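You operate a simulated robot arm through the tools that you are given. There is no shell and no other tool. Be economical: measure what you need, move in short steps, check, and stop when the job is done.

You run a simulated robot arm. Do the job below in one go: nothing can be reset, and whatever is moved stays where it is left.

TASK
Open the wide drawer by the jewellery box, put both torch cells from the top of the shoe shelf unit away in the inside of the wide drawer by the jewellery box, then shut the box.
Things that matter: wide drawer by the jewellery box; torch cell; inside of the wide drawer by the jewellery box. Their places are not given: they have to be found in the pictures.

The check looks at the end state, three seconds after you hand in, the way a careful person would. Anything else that was tipped, shoved, dropped, spilled or broken makes it a failure.

THE ROBOT
A 6-joint arm with a two-finger parallel gripper, fixed in place. Base frame: the origin is at the foot of the arm, x ahead of it, y to its left, z up. Units: m, degrees, N and s.
With the tool pointing down near the work surface it reaches from about 0.26 to 0.68 m from the base axis. Its first joint turns from -66.0 to 66.0 degrees. Payload 2.9 kg.
The TCP is the grasp point between the finger pads, 0.03 m short of the fingertips. In the tool frame z runs along the fingers and y along their closing line. The gripper opens to 0.11 m. The fingers are 0.02 m wide and 0.01 m thick; the gripper's body (0.048 by 0.112 m) begins 0.055 m behind the TCP.
Orientation is that of the tool frame in the base frame, as [roll, pitch, yaw] about the fixed x, y, z axes, in that order (R = Rz(yaw) Ry(pitch) Rx(roll)). With the fingers straight down and closing along the base's y, the tool's x points along the base's -x, its y along +y and its z along -z.

THE INTERFACE
- The arm moves only by the tool apply_moves. Its argument "motion" is a list of rows, each a list of 7 numbers: the shift along the tool's x, y, z in m, then the turn, a rotation vector about the tool's x, y, z in degrees, then the opening, from 0 (shut) to 1 (fully open). In form: [[tx, ty, tz, wx, wy, wz, jaw], ...]. A call has 1 to 20 rows; each row is the pose to reach, as a shift and turn from the pose commanded when the call began, along the tool's axes at that moment. Each row takes 0.2 s and may step no farther than 0.05 m and 8.6 degrees from the row before; otherwise, or with a gripper value out of range, the whole call is refused. A pose out of reach is approached as far as the arm can. The call stops where the force on the tool passes 40 N (or 10 N more than at its start, if that is more) or the arm is blocked; 0.2 s more then pass. The fingers move at their own pace (about 0.108 m/s each) and stop on an object; they squeeze with about 37 N. The grip force told is the motor's: it shows also when the fingers shut on nothing. Time passes only in rows, and 0.2 s behind the last, so rows that repeat a pose let the fingers close. The reply holds the time, the measured pose of the TCP, the force on the tool along the base axes, the opening and the grip force, in the units named above and with some noise.
- Cameras (640 x 400 px; columns grow to the right, rows downward): "scene" is fixed at [0.0802, 0.4518, 1.3656]; the picture's right is [-0.65, -0.76, 0.00], its down [-0.57, 0.48, -0.66] and it looks along [0.51, -0.43, -0.75] (base axes); focal length 317 px, centre (320, 200). "wrist" rides on the gripper at [-0.036, 0, -0.057] in the tool frame; the picture's right is [0.00, -1.00, 0.00], its down [0.97, 0.00, -0.24] and it looks along [0.24, 0.00, 0.97] (tool axes); focal length 218 px, centre (320, 200).
- get_image(camera): a new picture of that camera. The clock stands still meanwhile.
- probe_pixels(camera, pixels): there is no depth. For up to 12 entries [column, row, z] of the newest picture of that camera ("zoom" is the newest enlarged one), the place [x, y] in the base frame at which the ray of that pixel passes the height z, good to about 0.002 m. The clock stands still meanwhile.
- close_up(camera, box): a new picture of the part [left, top, right, bottom] of that camera's present view, enlarged. The clock stands still meanwhile.
- job_done(): hands the job in; it is judged then, once.

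Keep the steps short. Do not move on a guess: measure, check each grasp and each placing, and mend mistakes. In all there are 80 turns and 46 pictures (those below and enlarged ones count). Leave the gripper open and the arm clear of the work at the hand-in unless told otherwise, and finish with a single line.

The tools are called after "Call:" as a command line: name --pt "numbers of a row" for each row, then --argument value for the rest, lists and objects as JSON in quotes. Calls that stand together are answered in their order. apply_moves: Moves the arm, as the interface text tells. Its arguments: {"type":"object","properties":{"motion":{"type":"array","items":{"type":"array","items":{"type":"number"}}}},"required":["motion"]} The other tools are called the same way: get_image (camera) takes a picture; probe_pixels (camera, pixels) gives the place at which the rays of pixels pass given heights; close_up (camera, box) takes an enlarged picture of a part of a camera's view; job_done () hands the job in.

At the start:

```text
clock: 0.0
tool_pos: [0.3941, 0.3244, 1.1261]
tcp_rot: [180.0, 0.0, -179.9]
force: [-0.3, 0.7, -0.3]
gripper_width: 0.11
grip_force: 0.0
```

scene: 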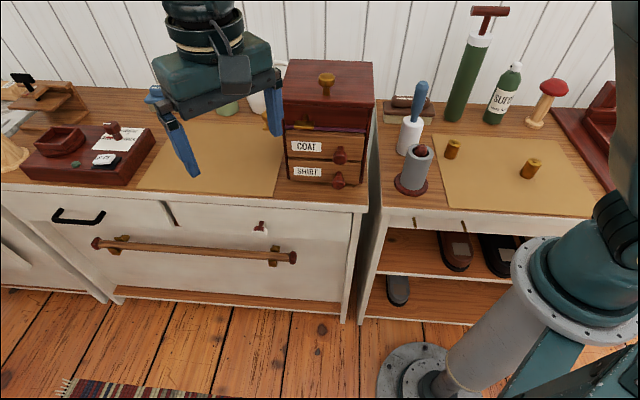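
wrist: 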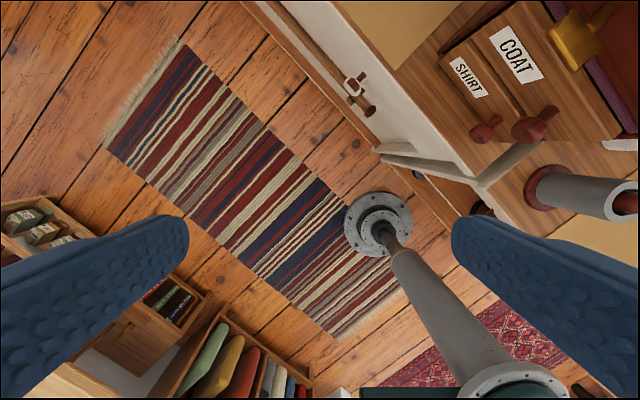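

I see a cabinet with a long rod handle, a small box with COAT/SHIRT labels, and two brass cells at about (452,148) and (530,168). I'll take enlarged views of these next.

Call:
close_up --camera "scene" --box '[20, 180, 380, 330]'

Call:
close_up --camera "scene" --box '[260, 40, 400, 200]'

Call:
close_up --camera "scene" --box '[370, 60, 620, 240]'

```text
1.78 times, centred on (200, 255) of scene
```

zoom: 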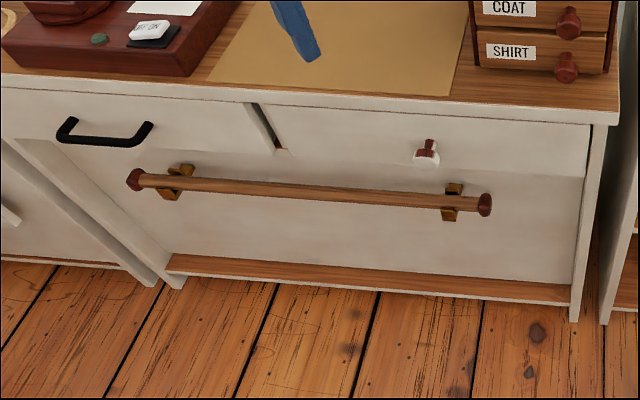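

```text
2.50 times, centred on (330, 120) of scene
```

zoom: 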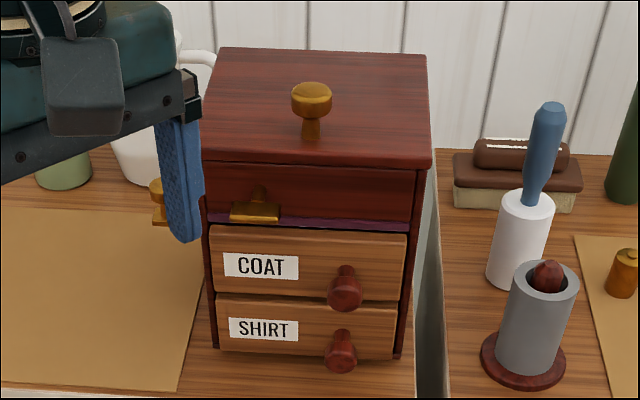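

```text
2.22 times, centred on (495, 150) of scene
```

zoom: 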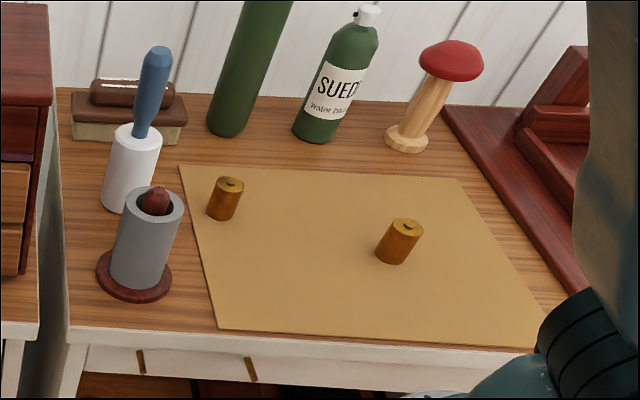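

The cabinet has a left drawer with a black handle and a right front with a knob near (260,228). Before deciding which one is meant, I'll enlarge both from the scene and wrist views.

Call:
close_up --camera "scene" --box '[220, 190, 316, 250]'

Call:
close_up --camera "wrist" --box '[320, 20, 640, 220]'

Call:
close_up --camera "scene" --box '[0, 60, 240, 270]'

```text
6.67 times, centred on (268, 220) of scene
```

zoom: 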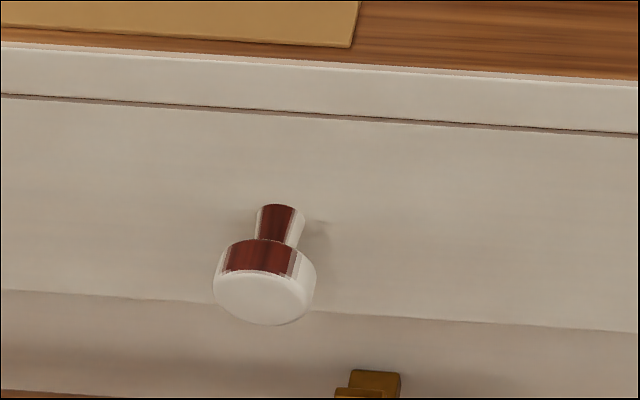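

```text
2.00 times, centred on (480, 120) of wrist
```

zoom: 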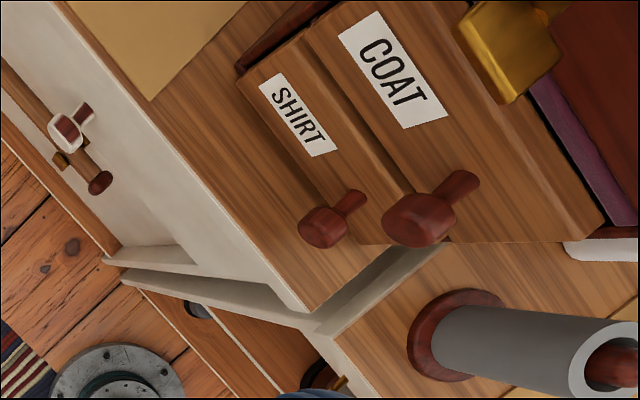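

```text
1.90 times, centred on (120, 165) of scene
```

zoom: 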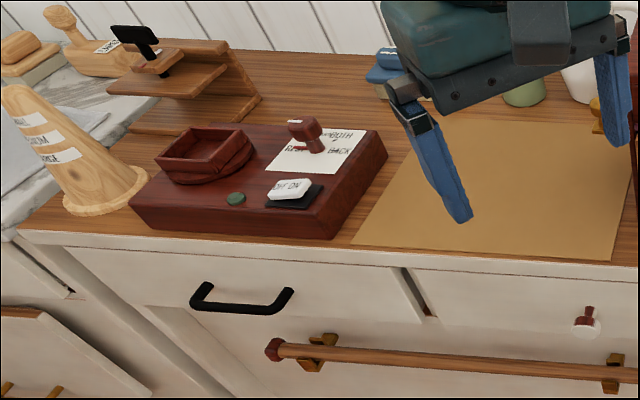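

I'll probe the worktop edge, the drawer corners, the knob, the box and the cells to get their geometry.

Call:
probe_pixels --camera "scene" --pixels '[[2, 183, 0.803], [180, 194, 0.803], [366, 206, 0.803], [261, 226, 0.74], [261, 226, 0.72], [452, 157, 0.803], [530, 176, 0.803], [452, 142, 0.84], [532, 160, 0.84], [136, 190, 0.803], [272, 195, 0.803], [289, 180, 0.803]]'

Call:
get_image --camera "scene"

```text
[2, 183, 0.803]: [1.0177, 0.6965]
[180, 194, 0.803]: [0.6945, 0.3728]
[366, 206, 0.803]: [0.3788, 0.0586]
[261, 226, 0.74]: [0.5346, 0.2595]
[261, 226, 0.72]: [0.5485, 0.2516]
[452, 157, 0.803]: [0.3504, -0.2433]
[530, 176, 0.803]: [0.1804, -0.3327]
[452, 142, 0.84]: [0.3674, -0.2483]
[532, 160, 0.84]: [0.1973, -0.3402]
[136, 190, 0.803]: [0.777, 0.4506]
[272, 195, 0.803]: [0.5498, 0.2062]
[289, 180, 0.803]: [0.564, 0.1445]
```

```text
37 pictures are left
```

scene: 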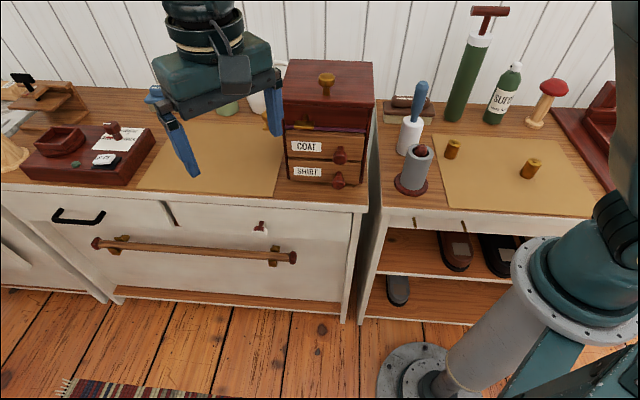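

The cabinet front runs along (1,1)/√2 and faces outward along (-1,1)/√2. The right-hand drawer with the knob at (261,226) is the wide one beside the box, with the knob at about (0.535,0.26,0.74). I'll turn the tool 45° and come lower in front of it.

Call:
apply_moves --pt "-0.008 0.006 0.03 0 0 7.5 1" --pt "-0.016 0.012 0.06 0 0 15 1" --pt "-0.024 0.018 0.09 0 0 22.5 1" --pt "-0.032 0.024 0.12 0 0 30 1" --pt "-0.04 0.03 0.15 0 0 37.5 1" --pt "-0.046 0.036 0.176 0 0 45 1" --pt "-0.046 0.036 0.176 0 0 45 0.6"

Call:
get_image --camera "wrist"

```text
clock: 1.6
tool_pos: [0.4407, 0.3597, 0.9486]
tcp_rot: [-180.0, -0.1, 134.9]
force: [-0.1, 0.1, -0.5]
gripper_width: 0.066
grip_force: 0.1
```

```text
36 pictures are left
```

wrist: 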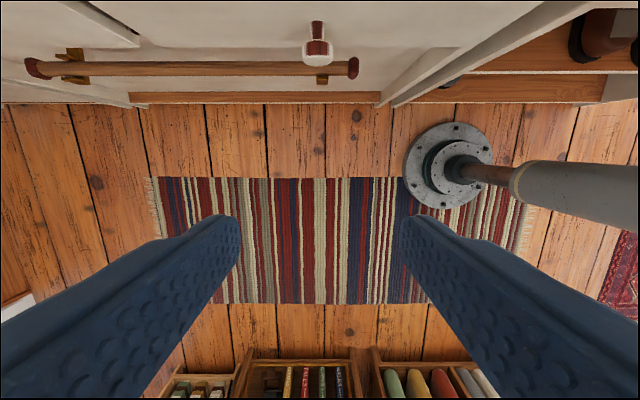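

The knob head is at about (317,50) in the wrist view. I'll probe it at several heights to triangulate with the scene ray.

Call:
probe_pixels --camera "wrist" --pixels '[[317, 50, 0.75], [317, 50, 0.74], [317, 50, 0.73], [317, 50, 0.72], [317, 22, 0.74], [317, 64, 0.74], [302, 50, 0.74], [333, 50, 0.74]]'

Call:
probe_pixels --camera "scene" --pixels '[[260, 228, 0.75], [260, 228, 0.74], [260, 228, 0.73], [260, 228, 0.72]]'

```text
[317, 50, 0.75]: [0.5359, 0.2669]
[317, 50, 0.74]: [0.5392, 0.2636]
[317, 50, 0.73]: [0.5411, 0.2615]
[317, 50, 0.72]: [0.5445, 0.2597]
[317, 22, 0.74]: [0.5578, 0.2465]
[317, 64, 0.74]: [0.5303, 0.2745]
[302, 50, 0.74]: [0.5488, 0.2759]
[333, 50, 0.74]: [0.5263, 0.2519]
```

```text
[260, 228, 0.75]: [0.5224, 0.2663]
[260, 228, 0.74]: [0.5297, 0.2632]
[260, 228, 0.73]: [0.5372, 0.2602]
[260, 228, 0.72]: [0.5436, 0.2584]
```

The rays agree at z≈0.722, with the head near (0.543,0.260). The rod is just below, so I'll measure its height using its right end cap.

Call:
probe_pixels --camera "wrist" --pixels '[[353, 68, 0.7], [353, 68, 0.67], [353, 68, 0.64], [353, 68, 0.61]]'

Call:
probe_pixels --camera "scene" --pixels '[[293, 257, 0.7], [293, 257, 0.67], [293, 257, 0.64], [293, 257, 0.61]]'

Call:
apply_moves --pt "0 0 0 0 -8 0 0.6" --pt "0 0 0 0 -16 0 0.6" --pt "0 0 0 0 -24 0 0.6" --pt "0 0 0 0 -28 0 0.6"

```text
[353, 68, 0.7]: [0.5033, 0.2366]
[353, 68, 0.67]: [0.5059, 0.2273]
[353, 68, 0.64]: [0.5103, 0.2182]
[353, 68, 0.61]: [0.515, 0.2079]
```

```text
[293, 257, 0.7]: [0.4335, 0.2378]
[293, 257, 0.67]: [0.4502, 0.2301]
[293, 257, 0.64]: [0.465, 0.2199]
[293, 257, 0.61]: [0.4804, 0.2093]
```

```text
clock: 2.6
tool_pos: [0.4403, 0.36, 0.9503]
tcp_rot: [179.9, 28.2, 135.0]
force: [-0.1, -0.6, 0.2]
gripper_width: 0.066
grip_force: 0.1
```

The rod lies well below z=0.61, so it isn't in the way. The tool is now tilted 28° inward, with the knob ahead along the tool axis. I'll advance most of the way and look.

Call:
apply_moves --pt "-0.003 0 0.045 0 0 0 0.6" --pt "-0.005 0 0.09 0 0 0 0.6" --pt "-0.008 0.001 0.135 0 0 0 0.6" --pt "-0.011 0.001 0.175 0 0 0 0.6" --pt "-0.0128 0.001 0.2 0 0 0 0.6"

Call:
get_image --camera "wrist"

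Call:
get_image --camera "scene"

```text
clock: 3.8
tool_pos: [0.514, 0.2861, 0.7781]
tcp_rot: [179.9, 28.0, 135.0]
force: [0.6, 0.3, 0.2]
gripper_width: 0.0661
grip_force: 0.2
```

```text
35 pictures are left
```

wrist: 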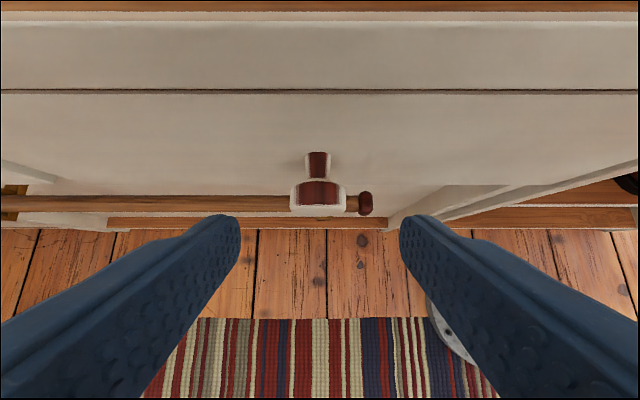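

```text
34 pictures are left
```

scene: 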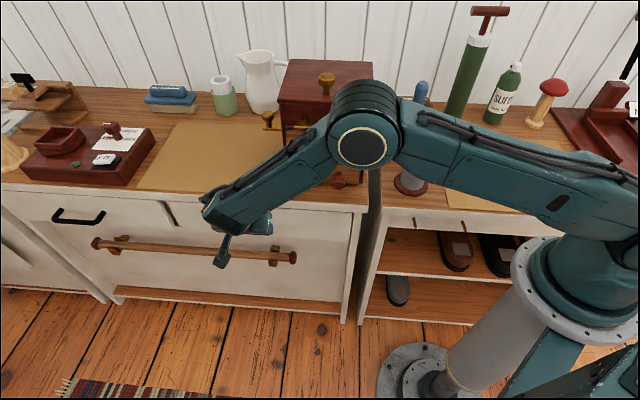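

The knob head is at (318,198), centred between the fingers. I'll check its place with this new view before closing in.

Call:
probe_pixels --camera "wrist" --pixels '[[318, 204, 0.722], [318, 204, 0.73], [318, 182, 0.73], [318, 216, 0.71], [318, 153, 0.722]]'

```text
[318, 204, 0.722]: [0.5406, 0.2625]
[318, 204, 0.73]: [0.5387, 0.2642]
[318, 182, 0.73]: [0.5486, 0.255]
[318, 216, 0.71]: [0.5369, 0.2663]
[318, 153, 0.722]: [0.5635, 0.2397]
```

The head spans from about 0.192 to 0.207 m behind the origin along the drawer normal, with the panel at about 0.229 m. I'll advance 6 cm and then close on the head.

Call:
apply_moves --pt "-0.002 0 0.03 0 0 0 0.6" --pt "-0.0044 0 0.06 0 0 0 0.6" --pt "-0.0044 0 0.06 0 0 0 0.2" --pt "-0.0044 0 0.06 0 0 0 0.1" --pt "-0.0044 0 0.06 0 0 0 0.1"

Call:
get_image --camera "wrist"

```text
clock: 5.0
tool_pos: [0.5378, 0.2637, 0.7281]
tcp_rot: [179.9, 28.0, 135.1]
force: [12.4, 11.6, -9.9]
gripper_width: 0.0377
grip_force: 44.8
```

```text
33 pictures are left
```

wrist: 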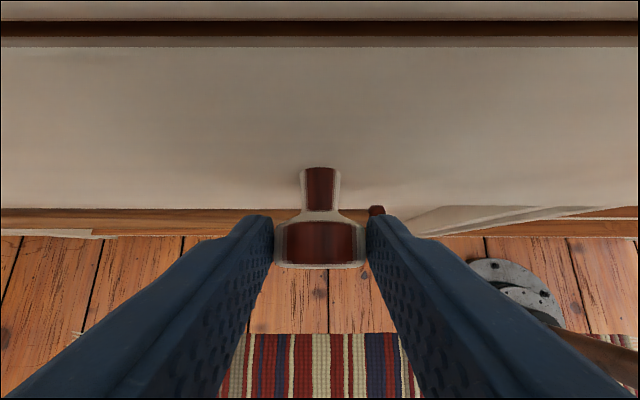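

The head is gripped at 0.038 m. I'll pull straight out along the drawer normal in small steps.

Call:
apply_moves --pt "0.0088 0.001 -0.0047 0 0 0 0.1" --pt "0.0177 0.001 -0.0094 0 0 0 0.1" --pt "0.0265 0.001 -0.0141 0 0 0 0.1" --pt "0.0353 0.001 -0.0188 0 0 0 0.1" --pt "0.0442 0.001 -0.0235 0 0 0 0.1" --pt "0.053 0.001 -0.0282 0 0 0 0.1"

Call:
get_image --camera "wrist"

```text
clock: 6.4
tool_pos: [0.495, 0.3055, 0.7287]
tcp_rot: [179.9, 28.0, 135.1]
force: [11.0, 11.6, -8.8]
gripper_width: 0.0372
grip_force: 45.1
```

```text
32 pictures are left
```

wrist: 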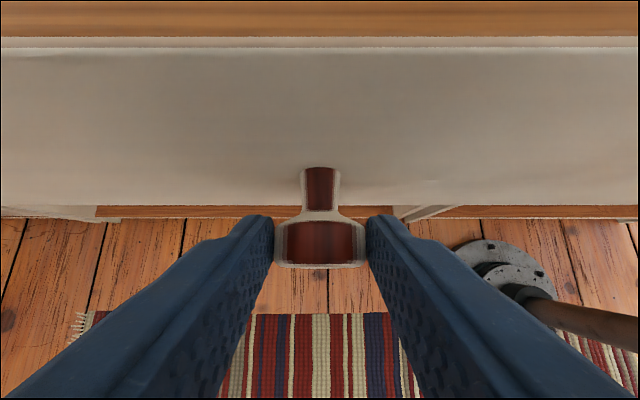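

The drawer follows the pull. I'll continue another 12 cm.

Call:
apply_moves --pt "0.0132 0.001 -0.007 0 0 0 0.1" --pt "0.0265 0.001 -0.0141 0 0 0 0.1" --pt "0.0397 0.001 -0.0211 0 0 0 0.1" --pt "0.053 0.001 -0.0282 0 0 0 0.1" --pt "0.0662 0.001 -0.0352 0 0 0 0.1" --pt "0.0795 0.001 -0.0422 0 0 0 0.1" --pt "0.0927 0.001 -0.0493 0 0 0 0.1" --pt "0.106 0.001 -0.0563 0 0 0 0.1"

Call:
get_image --camera "scene"

```text
clock: 8.2
tool_pos: [0.4114, 0.3926, 0.728]
tcp_rot: [-179.9, 28.0, 135.0]
force: [-2.2, -0.6, 11.8]
gripper_width: 0.0371
grip_force: 44.8
```

```text
31 pictures are left
```

scene: 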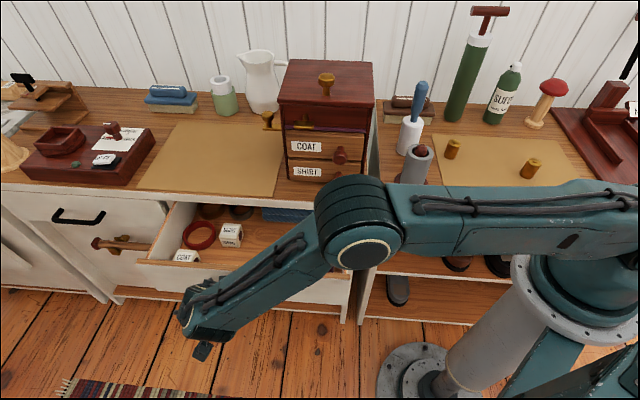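

The drawer is open about 18 cm with things already inside. I'll release the knob and back off along the tool axis.

Call:
apply_moves --pt "0 0 0 0 0 0 0.4" --pt "0 0 0 0 0 0 0.6" --pt "0 0 0 0 0 0 0.6" --pt "0 0 -0.04 0 0 0 0.6" --pt "0 0 -0.08 0 0 0 0.6" --pt "0 0 -0.12 0 0 0 0.6" --pt "0 0 -0.16 0 0 0 0.6" --pt "0 0 -0.2 0 0 0 0.6" --pt "0 0 -0.24 0 0 0 0.6"

```text
clock: 10.2
tool_pos: [0.3728, 0.4399, 0.9332]
tcp_rot: [-179.9, 27.9, 135.0]
force: [0.2, -0.4, -0.3]
gripper_width: 0.066
grip_force: 0.0
out of reach, approached as far as the arm can: row 7, 8, 9
```

I stopped near the reach limit, but clear of the knob. Next I'll straighten the tool and look from both cameras.

Call:
apply_moves --pt "0 0 0 0 7 0 0.6" --pt "0 0 0 0 14 0 0.6" --pt "0 0 0 0 21 0 0.6" --pt "0 0 0 0 28 0 0.6" --pt "0 0 0 0 28 0 0.6"

Call:
get_image --camera "scene"

Call:
get_image --camera "wrist"

```text
clock: 11.4
tool_pos: [0.3729, 0.4393, 0.9339]
tcp_rot: [179.9, -0.2, 135.0]
force: [-1.2, 0.3, 0.3]
gripper_width: 0.0659
grip_force: 0.1
```

```text
30 pictures are left
```

scene: 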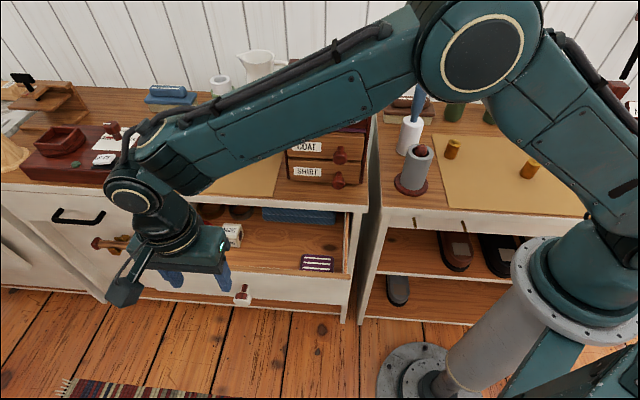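

```text
29 pictures are left
```

wrist: 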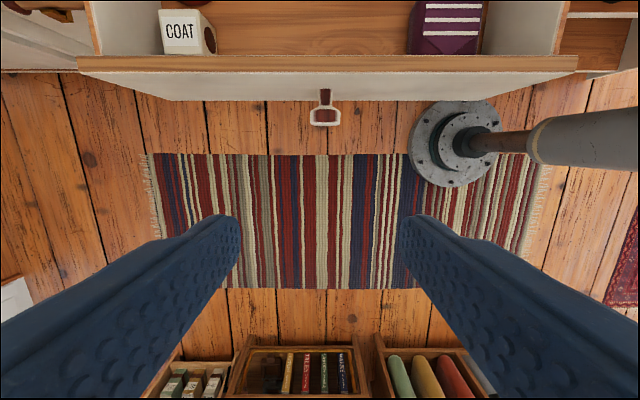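

The middle of the drawer floor is free between the COAT box and the purple box. I'll rise above everything and travel toward the cells in two stages.

Call:
apply_moves --pt "-0.01 -0.01 -0.04 0 0 0 0.6" --pt "-0.03 -0.02 -0.08 0 0 0 0.6" --pt "-0.05 -0.04 -0.12 0 0 0 0.6" --pt "-0.07 -0.07 -0.15 0 0 0 0.6" --pt "-0.09 -0.105 -0.17 0 0 0 0.6" --pt "-0.11 -0.14 -0.18 0 0 0 0.6" --pt "-0.125 -0.17 -0.18 0 0 0 0.6" --pt "-0.139 -0.199 -0.18 0 0 0 0.6"

Call:
get_image --camera "wrist"

```text
clock: 13.2
tool_pos: [0.33, 0.1999, 1.1154]
tcp_rot: [180.0, 0.1, 135.1]
force: [0.6, 0.8, 0.2]
gripper_width: 0.0661
grip_force: 0.1
```

```text
28 pictures are left
```

wrist: 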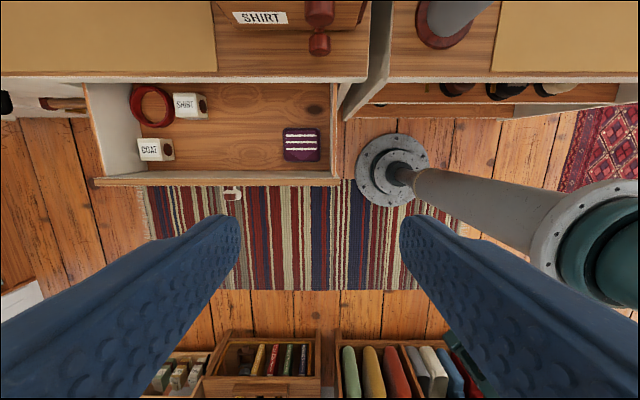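

This is a clear view of the drawer, with free floor around (240,130). I'll probe it and then travel to above the first cell.

Call:
probe_pixels --camera "wrist" --pixels '[[240, 130, 0.69], [240, 130, 0.76], [220, 130, 0.7], [270, 130, 0.7], [240, 78, 0.803], [240, 179, 0.76], [207, 104, 0.72], [284, 150, 0.72], [172, 150, 0.72], [232, 193, 0.722]]'

Call:
apply_moves --pt "-0.035 -0.03 0 0 0 0 0.6" --pt "-0.07 -0.06 0 0 0 0 0.6" --pt "-0.105 -0.09 0 0 0 0 0.6" --pt "-0.14 -0.12 0 0 0 0 0.6" --pt "-0.175 -0.15 0 0 0 0 0.6" --pt "-0.205 -0.18 0 0 0 0 0.6" --pt "-0.235 -0.21 0 0 0 0 0.6" --pt "-0.265 -0.24 0 0 0 0 0.6" --pt "-0.295 -0.268 0 0 0 0 0.6" --pt "-0.32 -0.297 0 0 0 0 0.6" --pt "-0.32 -0.297 0.04 0 0 0 0.6" --pt "-0.32 -0.297 0.08 0 0 0 0.6"

Call:
get_image --camera "wrist"

Call:
get_image --camera "scene"

```text
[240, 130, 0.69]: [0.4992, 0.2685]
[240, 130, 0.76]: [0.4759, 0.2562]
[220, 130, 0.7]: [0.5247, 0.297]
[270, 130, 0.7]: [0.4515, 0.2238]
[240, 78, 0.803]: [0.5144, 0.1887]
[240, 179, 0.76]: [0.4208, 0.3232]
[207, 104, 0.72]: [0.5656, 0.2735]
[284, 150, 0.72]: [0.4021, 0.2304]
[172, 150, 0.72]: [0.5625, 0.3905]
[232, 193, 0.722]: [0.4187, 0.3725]
```

```text
clock: 15.8
tool_pos: [0.3459, -0.235, 1.0334]
tcp_rot: [-180.0, 0.0, 135.0]
force: [0.1, 0.0, 0.2]
gripper_width: 0.066
grip_force: 0.1
```

```text
27 pictures are left
```

wrist: 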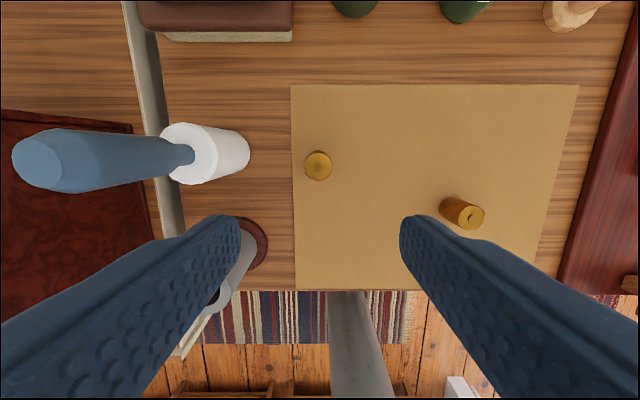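

```text
26 pictures are left
```

scene: 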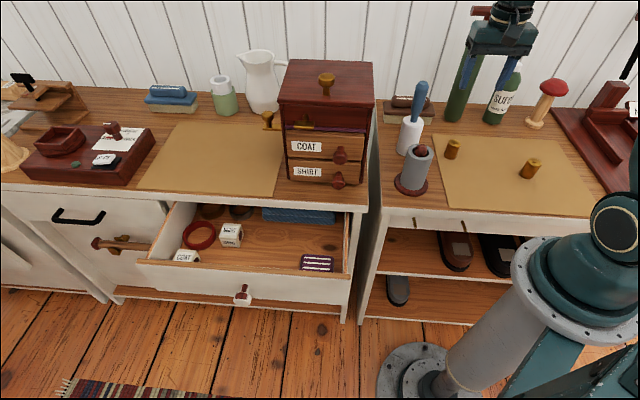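

Both cells are visible, at (318,165) and (462,213). I'll zoom in for their outlines.

Call:
close_up --camera "wrist" --box '[290, 130, 498, 260]'

Call:
probe_pixels --camera "scene" --pixels '[[453, 142, 0.84], [453, 142, 0.85], [530, 161, 0.84], [530, 161, 0.85]]'

```text
3.08 times, centred on (394, 195) of wrist
```

zoom: 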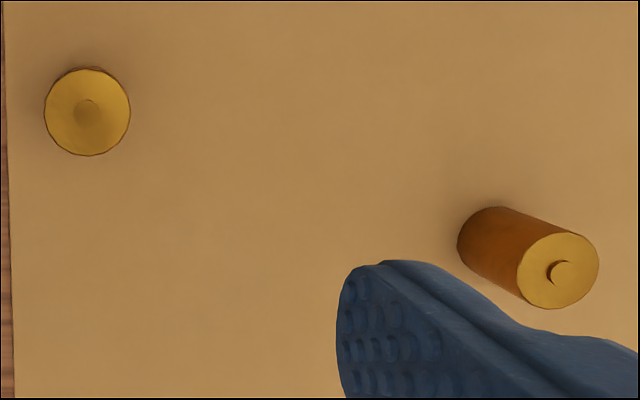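

```text
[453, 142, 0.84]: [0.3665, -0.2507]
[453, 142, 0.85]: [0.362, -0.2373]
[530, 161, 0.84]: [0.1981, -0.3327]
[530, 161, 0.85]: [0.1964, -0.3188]
```

Call:
probe_pixels --camera "zoom" --pixels '[[87, 112, 0.83], [87, 112, 0.84], [87, 112, 0.85], [558, 270, 0.83], [558, 270, 0.84], [558, 270, 0.85], [498, 246, 0.803], [130, 112, 0.84], [44, 112, 0.84]]'

```text
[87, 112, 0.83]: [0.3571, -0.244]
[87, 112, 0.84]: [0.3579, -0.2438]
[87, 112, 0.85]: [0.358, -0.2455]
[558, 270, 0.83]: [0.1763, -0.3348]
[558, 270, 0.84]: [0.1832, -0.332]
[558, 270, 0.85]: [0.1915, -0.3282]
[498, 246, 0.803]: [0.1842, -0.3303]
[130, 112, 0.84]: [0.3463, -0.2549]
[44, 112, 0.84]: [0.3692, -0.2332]
```

Cell 1 stands at (0.358,-0.2445) and cell 2 at (0.184,-0.331), with tops at about z=0.842 and a width of about 0.031. I'll lower over cell 1 and close.

Call:
apply_moves --pt "-0.0153 0.0018 0.0 0 0 0 0.6" --pt "-0.0153 0.0018 0.045 0 0 0 0.6" --pt "-0.0153 0.0018 0.09 0 0 0 0.6" --pt "-0.0153 0.0018 0.135 0 0 0 0.6" --pt "-0.0153 0.0018 0.17 0 0 0 0.6" --pt "-0.0153 0.0018 0.195 0 0 0 0.6" --pt "-0.0153 0.0018 0.195 0 0 0 0.6"

Call:
get_image --camera "wrist"

```text
clock: 17.4
tool_pos: [0.3587, -0.2462, 0.8369]
tcp_rot: [-179.9, 0.0, 134.9]
force: [-0.6, 0.5, -0.2]
gripper_width: 0.0659
grip_force: 0.1
```

```text
24 pictures are left
```

wrist: 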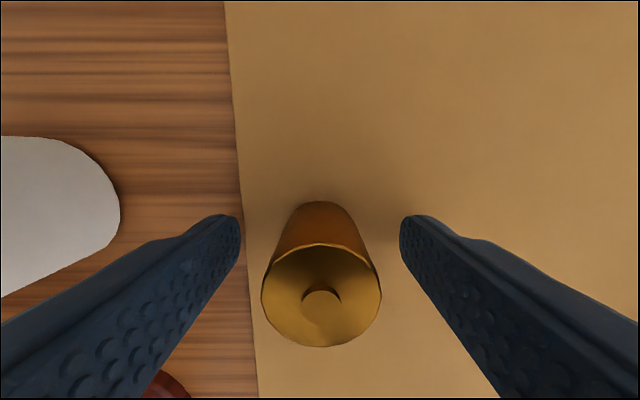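

The cell sits centred between the fingers. I'll close on it and lift.

Call:
apply_moves --pt "0 0 0 0 0 0 0.3" --pt "0 0 0 0 0 0 0.15" --pt "0 0 0 0 0 0 0.15" --pt "0 0 0 0 0 0 0.15" --pt "0 0 -0.03 0 0 0 0.15" --pt "0 0 -0.07 0 0 0 0.15" --pt "0 0 -0.11 0 0 0 0.15" --pt "0 0 -0.155 0 0 0 0.15" --pt "0 0 -0.2 0 0 0 0.15" --pt "0 0 -0.245 0 0 0 0.15" --pt "0 0 -0.28 0 0 0 0.15"

Call:
get_image --camera "wrist"

```text
clock: 19.8
tool_pos: [0.3574, -0.2451, 1.1199]
tcp_rot: [179.9, 0.0, 135.0]
force: [-0.1, 0.1, -0.9]
gripper_width: 0.0306
grip_force: 37.4
```

```text
23 pictures are left
```

wrist: 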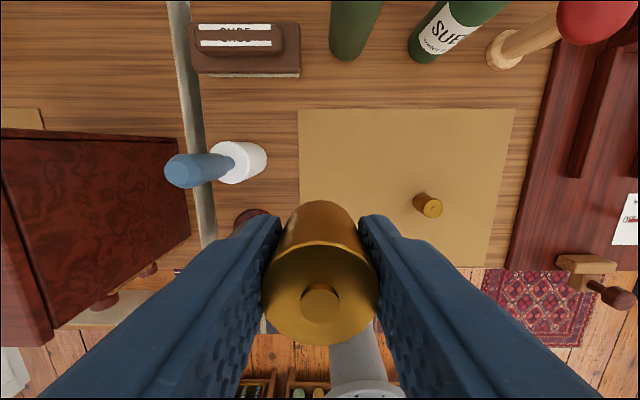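

The grip holds at 0.0306 m. Next I need the drawer floor height, so I'll zoom on the drawer in the scene view.

Call:
close_up --camera "scene" --box '[140, 190, 380, 310]'

```text
2.67 times, centred on (260, 250) of scene
```

zoom: 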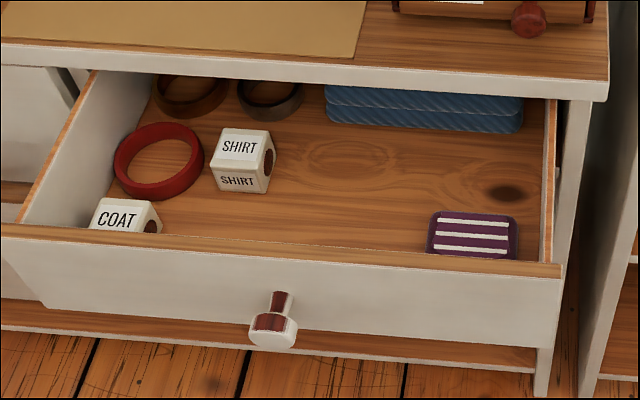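

Call:
probe_pixels --camera "zoom" --pixels '[[507, 192, 0.74], [507, 192, 0.72], [507, 192, 0.7], [507, 192, 0.68], [507, 192, 0.66], [242, 190, 0.7], [242, 190, 0.68], [400, 250, 0.76], [400, 250, 0.78]]'

```text
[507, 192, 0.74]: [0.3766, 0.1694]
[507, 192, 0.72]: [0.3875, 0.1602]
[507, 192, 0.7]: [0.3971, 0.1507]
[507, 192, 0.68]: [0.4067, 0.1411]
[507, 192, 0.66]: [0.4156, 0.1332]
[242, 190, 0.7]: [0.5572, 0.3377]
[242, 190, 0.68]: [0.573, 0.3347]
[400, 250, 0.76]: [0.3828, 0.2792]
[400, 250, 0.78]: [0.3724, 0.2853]
```

The drawer floor comes out at z≈0.655–0.66 and the front's top edge at ≈0.757. I'll carry the cell round in front of the jewellery box to above the drawer's free middle, stopping at z=0.88.

Call:
apply_moves --pt "0.0334 0.0296 0 0 0 0 0.15" --pt "0.0668 0.0592 0 0 0 0 0.15" --pt "0.1002 0.0888 0 0 0 0 0.15" --pt "0.1336 0.1184 0 0 0 0 0.15" --pt "0.167 0.148 0 0 0 0 0.15" --pt "0.2004 0.1776 0 0 0 0 0.15" --pt "0.2338 0.2072 0 0 0 0 0.15" --pt "0.2672 0.2368 0 0 0 0 0.15" --pt "0.3006 0.2664 0 0 0 0 0.15" --pt "0.334 0.296 0 0 0 0 0.15" --pt "0.327 0.337 0 0 0 0 0.15" --pt "0.321 0.378 0 0 0 0 0.15" --pt "0.314 0.419 0.01 0 0 0 0.15" --pt "0.307 0.46 0.02 0 0 0 0.15" --pt "0.301 0.5 0.04 0 0 0 0.15" --pt "0.301 0.5006 0.08 0 0 0 0.15" --pt "0.301 0.5006 0.12 0 0 0 0.15" --pt "0.301 0.5006 0.16 0 0 0 0.15" --pt "0.301 0.5006 0.2 0 0 0 0.15" --pt "0.301 0.5006 0.24 0 0 0 0.15"

Call:
get_image --camera "wrist"

Call:
get_image --camera "scene"

```text
clock: 24.0
tool_pos: [0.4997, 0.3215, 0.8776]
tcp_rot: [180.0, -0.1, 135.0]
force: [-1.1, 0.2, -0.5]
gripper_width: 0.0307
grip_force: 37.0
```

```text
21 pictures are left
```

wrist: 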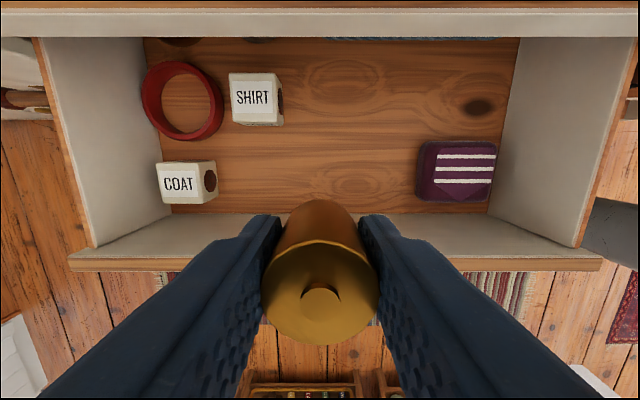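

```text
20 pictures are left
```

scene: 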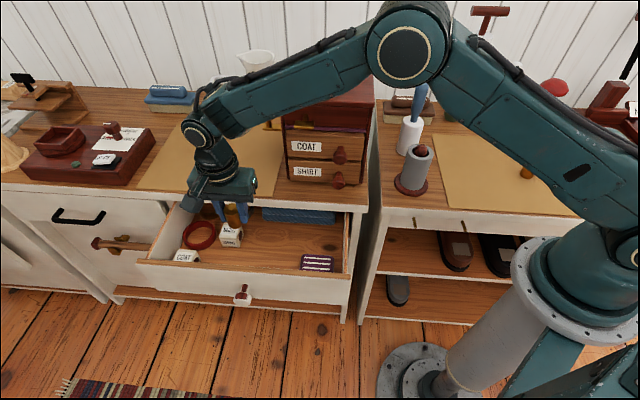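

Call:
probe_pixels --camera "wrist" --pixels '[[420, 258, 0.757], [380, 213, 0.66], [320, 37, 0.78], [217, 195, 0.66], [284, 120, 0.66], [415, 200, 0.66], [479, 107, 0.66], [479, 107, 0.67], [479, 107, 0.65]]'

Call:
probe_pixels --camera "scene" --pixels '[[330, 247, 0.65], [330, 247, 0.67]]'

```text
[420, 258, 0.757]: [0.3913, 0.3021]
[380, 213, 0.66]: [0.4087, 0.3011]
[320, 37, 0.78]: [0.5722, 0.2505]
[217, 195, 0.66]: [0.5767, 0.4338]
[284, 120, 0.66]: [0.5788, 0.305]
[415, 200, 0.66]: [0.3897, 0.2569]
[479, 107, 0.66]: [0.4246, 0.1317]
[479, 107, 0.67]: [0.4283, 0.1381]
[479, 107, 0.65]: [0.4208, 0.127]
```

```text
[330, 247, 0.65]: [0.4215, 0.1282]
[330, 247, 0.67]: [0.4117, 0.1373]
```

The two views agree on a floor at z≈0.65, and the clearances are fine: front at -0.065, worktop edge at -0.2275, cell at -0.126. I'll lower until just above the floor, then in fine steps.

Call:
apply_moves --pt "0 0 0.04 0 0 0 0.15" --pt "0 0 0.08 0 0 0 0.15" --pt "0 0 0.12 0 0 0 0.15" --pt "0 0 0.155 0 0 0 0.15" --pt "0 0 0.175 0 0 0 0.15" --pt "0 0 0.183 0 0 0 0.15" --pt "0 0 0.183 0 0 0 0.15"

Call:
get_image --camera "wrist"

```text
clock: 25.6
tool_pos: [0.4999, 0.3227, 0.6957]
tcp_rot: [179.9, 0.0, 135.0]
force: [-0.3, -0.2, -1.4]
gripper_width: 0.0307
grip_force: 37.0
```

```text
19 pictures are left
```

wrist: 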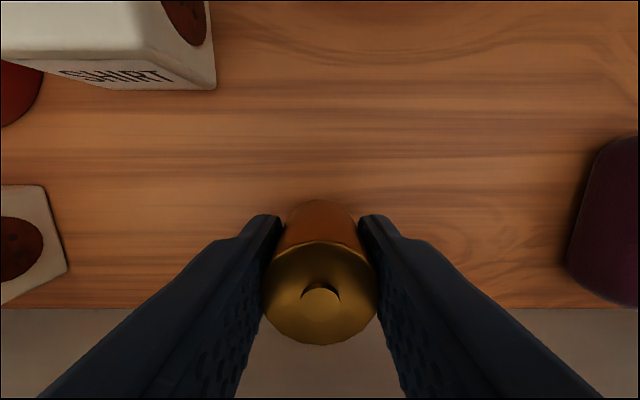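

Clear all round and no contact yet. I'll go down in 2 mm steps.

Call:
apply_moves --pt "0 0 0.002 0 0 0 0.15" --pt "0 0 0.004 0 0 0 0.15" --pt "0 0 0.006 0 0 0 0.15" --pt "0 0 0.006 0 0 0 0.15"

```text
clock: 26.6
tool_pos: [0.5003, 0.3213, 0.6892]
tcp_rot: [-179.9, 0.0, 135.0]
force: [-0.3, 0.0, -1.3]
gripper_width: 0.0306
grip_force: 37.2
```

Call:
apply_moves --pt "0 0 0.0015 0 0 0 0.15" --pt "0 0 0.003 0 0 0 0.15" --pt "0 0 0.0045 0 0 0 0.15" --pt "0 0 0.0045 0 0 0 0.15"

```text
clock: 27.6
tool_pos: [0.4998, 0.3223, 0.6862]
tcp_rot: [-180.0, 0.0, 134.9]
force: [-0.9, -0.2, -1.3]
gripper_width: 0.0305
grip_force: 37.1
```

Still no contact, so I'll go a little further.

Call:
apply_moves --pt "0 0 0.001 0 0 0 0.15" --pt "0 0 0.002 0 0 0 0.15" --pt "0 0 0.003 0 0 0 0.15" --pt "0 0 0.004 0 0 0 0.15" --pt "0 0 0.004 0 0 0 0.15"

```text
clock: 28.8
tool_pos: [0.501, 0.321, 0.6816]
tcp_rot: [-180.0, 0.0, 135.0]
force: [-4.0, -3.0, 11.1]
gripper_width: 0.0305
grip_force: 36.5
```

Contact is felt at +11 N. I'll release and rise straight up.

Call:
apply_moves --pt "0 0 -0.001 0 0 0 0.3" --pt "0 0 -0.001 0 0 0 0.5" --pt "0 0 -0.001 0 0 0 0.55" --pt "0 0 -0.02 0 0 0 0.55" --pt "0 0 -0.05 0 0 0 0.55" --pt "0 0 -0.09 0 0 0 0.55" --pt "0 0 -0.135 0 0 0 0.55" --pt "0 0 -0.18 0 0 0 0.55"

Call:
get_image --camera "wrist"

```text
clock: 30.6
tool_pos: [0.501, 0.3213, 0.8627]
tcp_rot: [-179.9, -0.1, 135.0]
force: [0.3, 0.1, 0.4]
gripper_width: 0.0606
grip_force: 0.1
```

```text
18 pictures are left
```

wrist: 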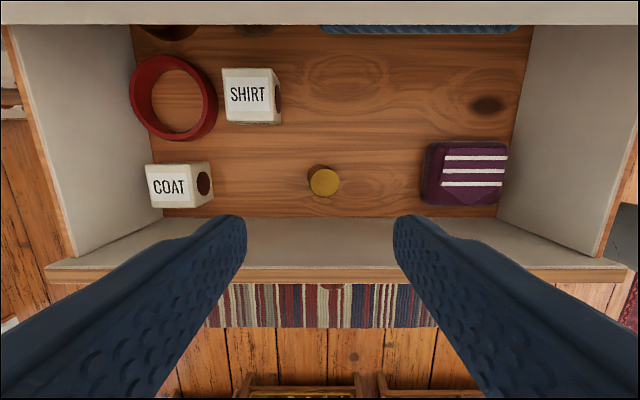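

Cell 1 stands upright in the drawer. I'll return the same high path towards cell 2.

Call:
apply_moves --pt "0 0 -0.048 0 0 0 0.6" --pt "0 0 -0.096 0 0 0 0.6" --pt "0.003 -0.01 -0.14 0 0 0 0.6" --pt "0.009 -0.04 -0.175 0 0 0 0.6" --pt "0.016 -0.075 -0.205 0 0 0 0.6" --pt "0.023 -0.11 -0.235 0 0 0 0.6" --pt "0.029 -0.15 -0.255 0 0 0 0.6" --pt "0.033 -0.18 -0.255 0 0 0 0.6" --pt "0.035 -0.2065 -0.255 0 0 0 0.6" --pt "0.002 -0.2395 -0.255 0 0 0 0.6" --pt "-0.031 -0.2725 -0.255 0 0 0 0.6" --pt "-0.064 -0.3055 -0.255 0 0 0 0.6" --pt "-0.097 -0.3385 -0.255 0 0 0 0.6" --pt "-0.13 -0.3715 -0.255 0 0 0 0.6" --pt "-0.163 -0.4045 -0.255 0 0 0 0.6" --pt "-0.196 -0.4375 -0.255 0 0 0 0.6" --pt "-0.229 -0.4705 -0.255 0 0 0 0.6" --pt "-0.262 -0.5037 -0.255 0 0 0 0.6" --pt "-0.256 -0.548 -0.255 0 0 0 0.6" --pt "-0.25 -0.593 -0.255 0 0 0 0.6"

Call:
get_image --camera "wrist"

```text
clock: 34.8
tool_pos: [0.258, -0.2733, 1.117]
tcp_rot: [179.9, 0.0, 135.0]
force: [-0.2, 0.2, -0.1]
gripper_width: 0.0658
grip_force: 0.0
```

```text
17 pictures are left
```

wrist: 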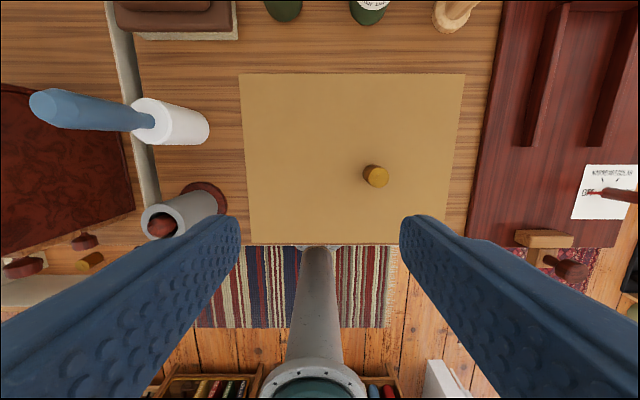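

Cell 2 is at (376,176). I'll move above it, lower to z≈0.93 and re-measure.

Call:
apply_moves --pt "0.005 -0.046 0 0 0 0 0.6" --pt "0.0115 -0.0931 0 0 0 0 0.6" --pt "0.0115 -0.0931 0.045 0 0 0 0.6" --pt "0.0115 -0.0931 0.09 0 0 0 0.6" --pt "0.0115 -0.0931 0.135 0 0 0 0.6" --pt "0.0115 -0.0931 0.18 0 0 0 0.6" --pt "0.0115 -0.0931 0.18 0 0 0 0.6"

Call:
get_image --camera "wrist"

```text
clock: 36.4
tool_pos: [0.1818, -0.3321, 0.9379]
tcp_rot: [179.9, 0.0, 135.1]
force: [0.0, -0.7, 0.6]
gripper_width: 0.0658
grip_force: 0.1
```

```text
16 pictures are left
```

wrist: 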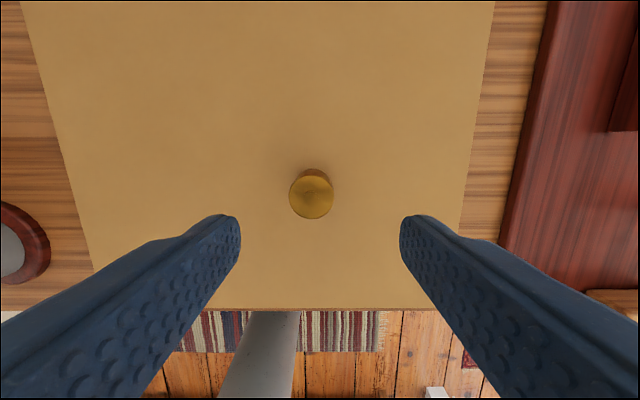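

Call:
probe_pixels --camera "wrist" --pixels '[[311, 198, 0.843], [320, 198, 0.843]]'

```text
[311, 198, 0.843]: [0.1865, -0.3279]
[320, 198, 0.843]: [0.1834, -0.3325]
```

The centre is at about (0.1862,-0.3285), so I'll shift 5 mm along +s and lower.

Call:
apply_moves --pt "0 0.0052 0.0 0 0 0 0.6" --pt "0 0.0052 0.04 0 0 0 0.6" --pt "0 0.0052 0.08 0 0 0 0.6" --pt "0 0.0052 0.1 0 0 0 0.6" --pt "0 0.0052 0.1 0 0 0 0.6"

Call:
get_image --camera "wrist"

```text
clock: 37.6
tool_pos: [0.1871, -0.3283, 0.836]
tcp_rot: [-179.9, 0.0, 135.0]
force: [0.0, -0.2, 0.0]
gripper_width: 0.0659
grip_force: 0.1
```

```text
15 pictures are left
```

wrist: 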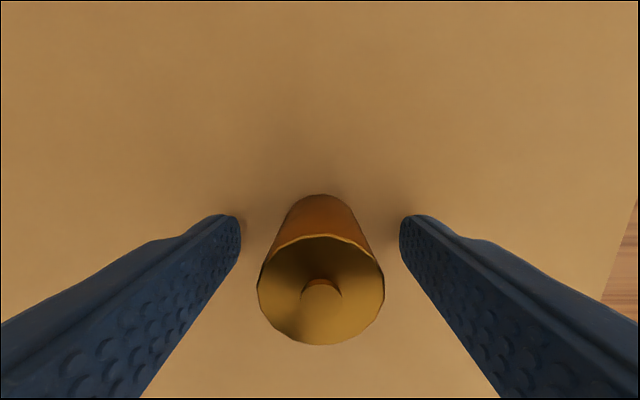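

Centred. I'll close on it and lift.

Call:
apply_moves --pt "0 0 0 0 0 0 0.3" --pt "0 0 0 0 0 0 0.15" --pt "0 0 0 0 0 0 0.15" --pt "0 0 0 0 0 0 0.15" --pt "0 0 -0.03 0 0 0 0.15" --pt "0 0 -0.07 0 0 0 0.15" --pt "0 0 -0.11 0 0 0 0.15" --pt "0 0 -0.155 0 0 0 0.15" --pt "0 0 -0.2 0 0 0 0.15" --pt "0 0 -0.245 0 0 0 0.15" --pt "0 0 -0.28 0 0 0 0.15"

```text
clock: 40.0
tool_pos: [0.1876, -0.3286, 1.1175]
tcp_rot: [-180.0, -0.1, 135.0]
force: [-0.1, -0.6, -0.5]
gripper_width: 0.0307
grip_force: 37.2
```

Held at 0.0307 m. I'll carry it along the safe path to above the drawer, beside cell 1.

Call:
apply_moves --pt "0.008 0.0426 0 0 0 0 0.15" --pt "0.016 0.0852 0 0 0 0 0.15" --pt "0.024 0.1278 0 0 0 0 0.15" --pt "0.032 0.1704 0 0 0 0 0.15" --pt "0.04 0.213 0 0 0 0 0.15" --pt "0.069 0.2457 0 0 0 0 0.15" --pt "0.098 0.2784 0 0 0 0 0.15" --pt "0.127 0.3111 0 0 0 0 0.15" --pt "0.156 0.3438 0 0 0 0 0.15" --pt "0.185 0.3765 0 0 0 0 0.15" --pt "0.214 0.4092 0 0 0 0 0.15" --pt "0.243 0.4419 0 0 0 0 0.15" --pt "0.273 0.4747 0 0 0 0 0.15" --pt "0.264 0.509 0 0 0 0 0.15" --pt "0.256 0.543 0 0 0 0 0.15" --pt "0.247 0.577 0.01 0 0 0 0.15" --pt "0.239 0.6117 0.03 0 0 0 0.15" --pt "0.239 0.6117 0.075 0 0 0 0.15" --pt "0.239 0.6117 0.12 0 0 0 0.15" --pt "0.239 0.6117 0.165 0 0 0 0.15"

Call:
get_image --camera "wrist"

```text
clock: 44.2
tool_pos: [0.4485, 0.2742, 0.9519]
tcp_rot: [180.0, 0.0, 135.0]
force: [0.4, -0.1, -0.1]
gripper_width: 0.0307
grip_force: 37.0
```

```text
14 pictures are left
```

wrist: 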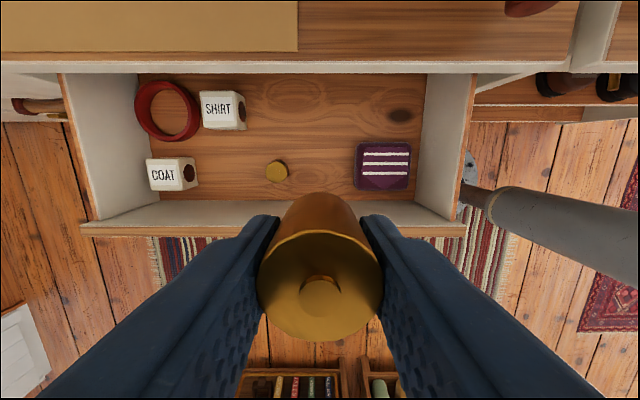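

Call:
probe_pixels --camera "wrist" --pixels '[[288, 170, 0.69], [356, 175, 0.69], [356, 175, 0.655], [277, 170, 0.69]]'

```text
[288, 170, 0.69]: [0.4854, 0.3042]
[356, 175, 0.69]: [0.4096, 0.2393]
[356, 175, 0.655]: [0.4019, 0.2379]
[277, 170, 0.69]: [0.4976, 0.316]
```

There's a clear gap between the purple box (s=0.456) and cell 1 (s=0.558). I'll shift 3 mm to centre and lower.

Call:
apply_moves --pt "-0.001 -0.003 0.045 0 0 0 0.15" --pt "-0.002 -0.003 0.09 0 0 0 0.15" --pt "-0.002 -0.003 0.135 0 0 0 0.15" --pt "-0.002 -0.003 0.18 0 0 0 0.15" --pt "-0.002 -0.003 0.22 0 0 0 0.15" --pt "-0.002 -0.003 0.25 0 0 0 0.15" --pt "-0.002 -0.003 0.26 0 0 0 0.15" --pt "-0.002 -0.003 0.26 0 0 0 0.15"

Call:
get_image --camera "wrist"

```text
clock: 46.0
tool_pos: [0.4515, 0.27, 0.6909]
tcp_rot: [-180.0, 0.0, 135.0]
force: [1.1, 0.5, -0.8]
gripper_width: 0.0307
grip_force: 36.6
```

```text
13 pictures are left
```

wrist: 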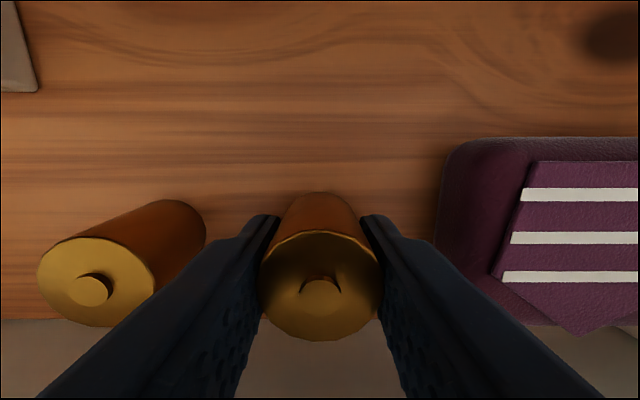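

Clear on both sides. I'll touch down in small steps.

Call:
apply_moves --pt "0 0 0.002 0 0 0 0.15" --pt "0 0 0.004 0 0 0 0.15" --pt "0 0 0.006 0 0 0 0.15" --pt "0 0 0.007 0 0 0 0.15" --pt "0 0 0.007 0 0 0 0.15"

```text
clock: 47.2
tool_pos: [0.4498, 0.2694, 0.6834]
tcp_rot: [-180.0, 0.1, 135.2]
force: [-0.2, 0.1, 0.2]
gripper_width: 0.0308
grip_force: 36.7
```

Call:
apply_moves --pt "0 0 0.001 0 0 0 0.15" --pt "0 0 0.002 0 0 0 0.15" --pt "0 0 0.002 0 0 0 0.15"

```text
clock: 48.0
tool_pos: [0.4499, 0.2702, 0.6823]
tcp_rot: [-180.0, 0.0, 135.0]
force: [-0.7, 0.0, -0.9]
gripper_width: 0.0308
grip_force: 36.5
```

Call:
apply_moves --pt "0 0 0.001 0 0 0 0.15" --pt "0 0 0.002 0 0 0 0.15" --pt "0 0 0.002 0 0 0 0.15"

```text
clock: 48.8
tool_pos: [0.4496, 0.2701, 0.6802]
tcp_rot: [-179.9, 0.0, 134.9]
force: [-0.4, 1.3, -1.3]
gripper_width: 0.031
grip_force: 36.6
```

Call:
apply_moves --pt "0 0 0.001 0 0 0 0.15" --pt "0 0 0.002 0 0 0 0.15" --pt "0 0 0.002 0 0 0 0.15"

```text
clock: 49.6
tool_pos: [0.4513, 0.2701, 0.6803]
tcp_rot: [179.9, 0.0, 134.9]
force: [-5.4, -3.4, 25.0]
gripper_width: 0.0307
grip_force: 36.9
```

Contact. I'll ease up 1.5 mm, release with a narrow opening and rise.

Call:
apply_moves --pt "0 0 -0.0015 0 0 0 0.15" --pt "0 0 -0.0015 0 0 0 0.35" --pt "0 0 -0.0015 0 0 0 0.43" --pt "0 0 -0.0015 0 0 0 0.43" --pt "0 0 -0.02 0 0 0 0.43" --pt "0 0 -0.06 0 0 0 0.43" --pt "0 0 -0.105 0 0 0 0.43" --pt "0 0 -0.15 0 0 0 0.43" --pt "0 0 -0.195 0 0 0 0.43" --pt "0.02 0.015 -0.23 0 0 0 0.43" --pt "0.05 0.03 -0.26 0 0 0 0.43"

Call:
get_image --camera "wrist"

```text
clock: 52.0
tool_pos: [0.4358, 0.3265, 0.9394]
tcp_rot: [-179.9, 0.1, 135.1]
force: [-1.2, 0.3, -0.4]
gripper_width: 0.0472
grip_force: 0.0
```

```text
12 pictures are left
```

wrist: 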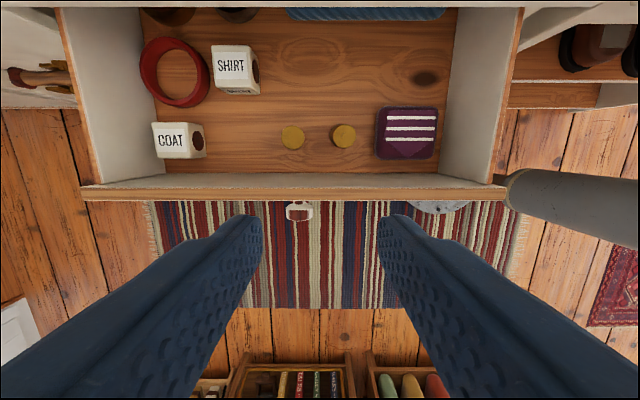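

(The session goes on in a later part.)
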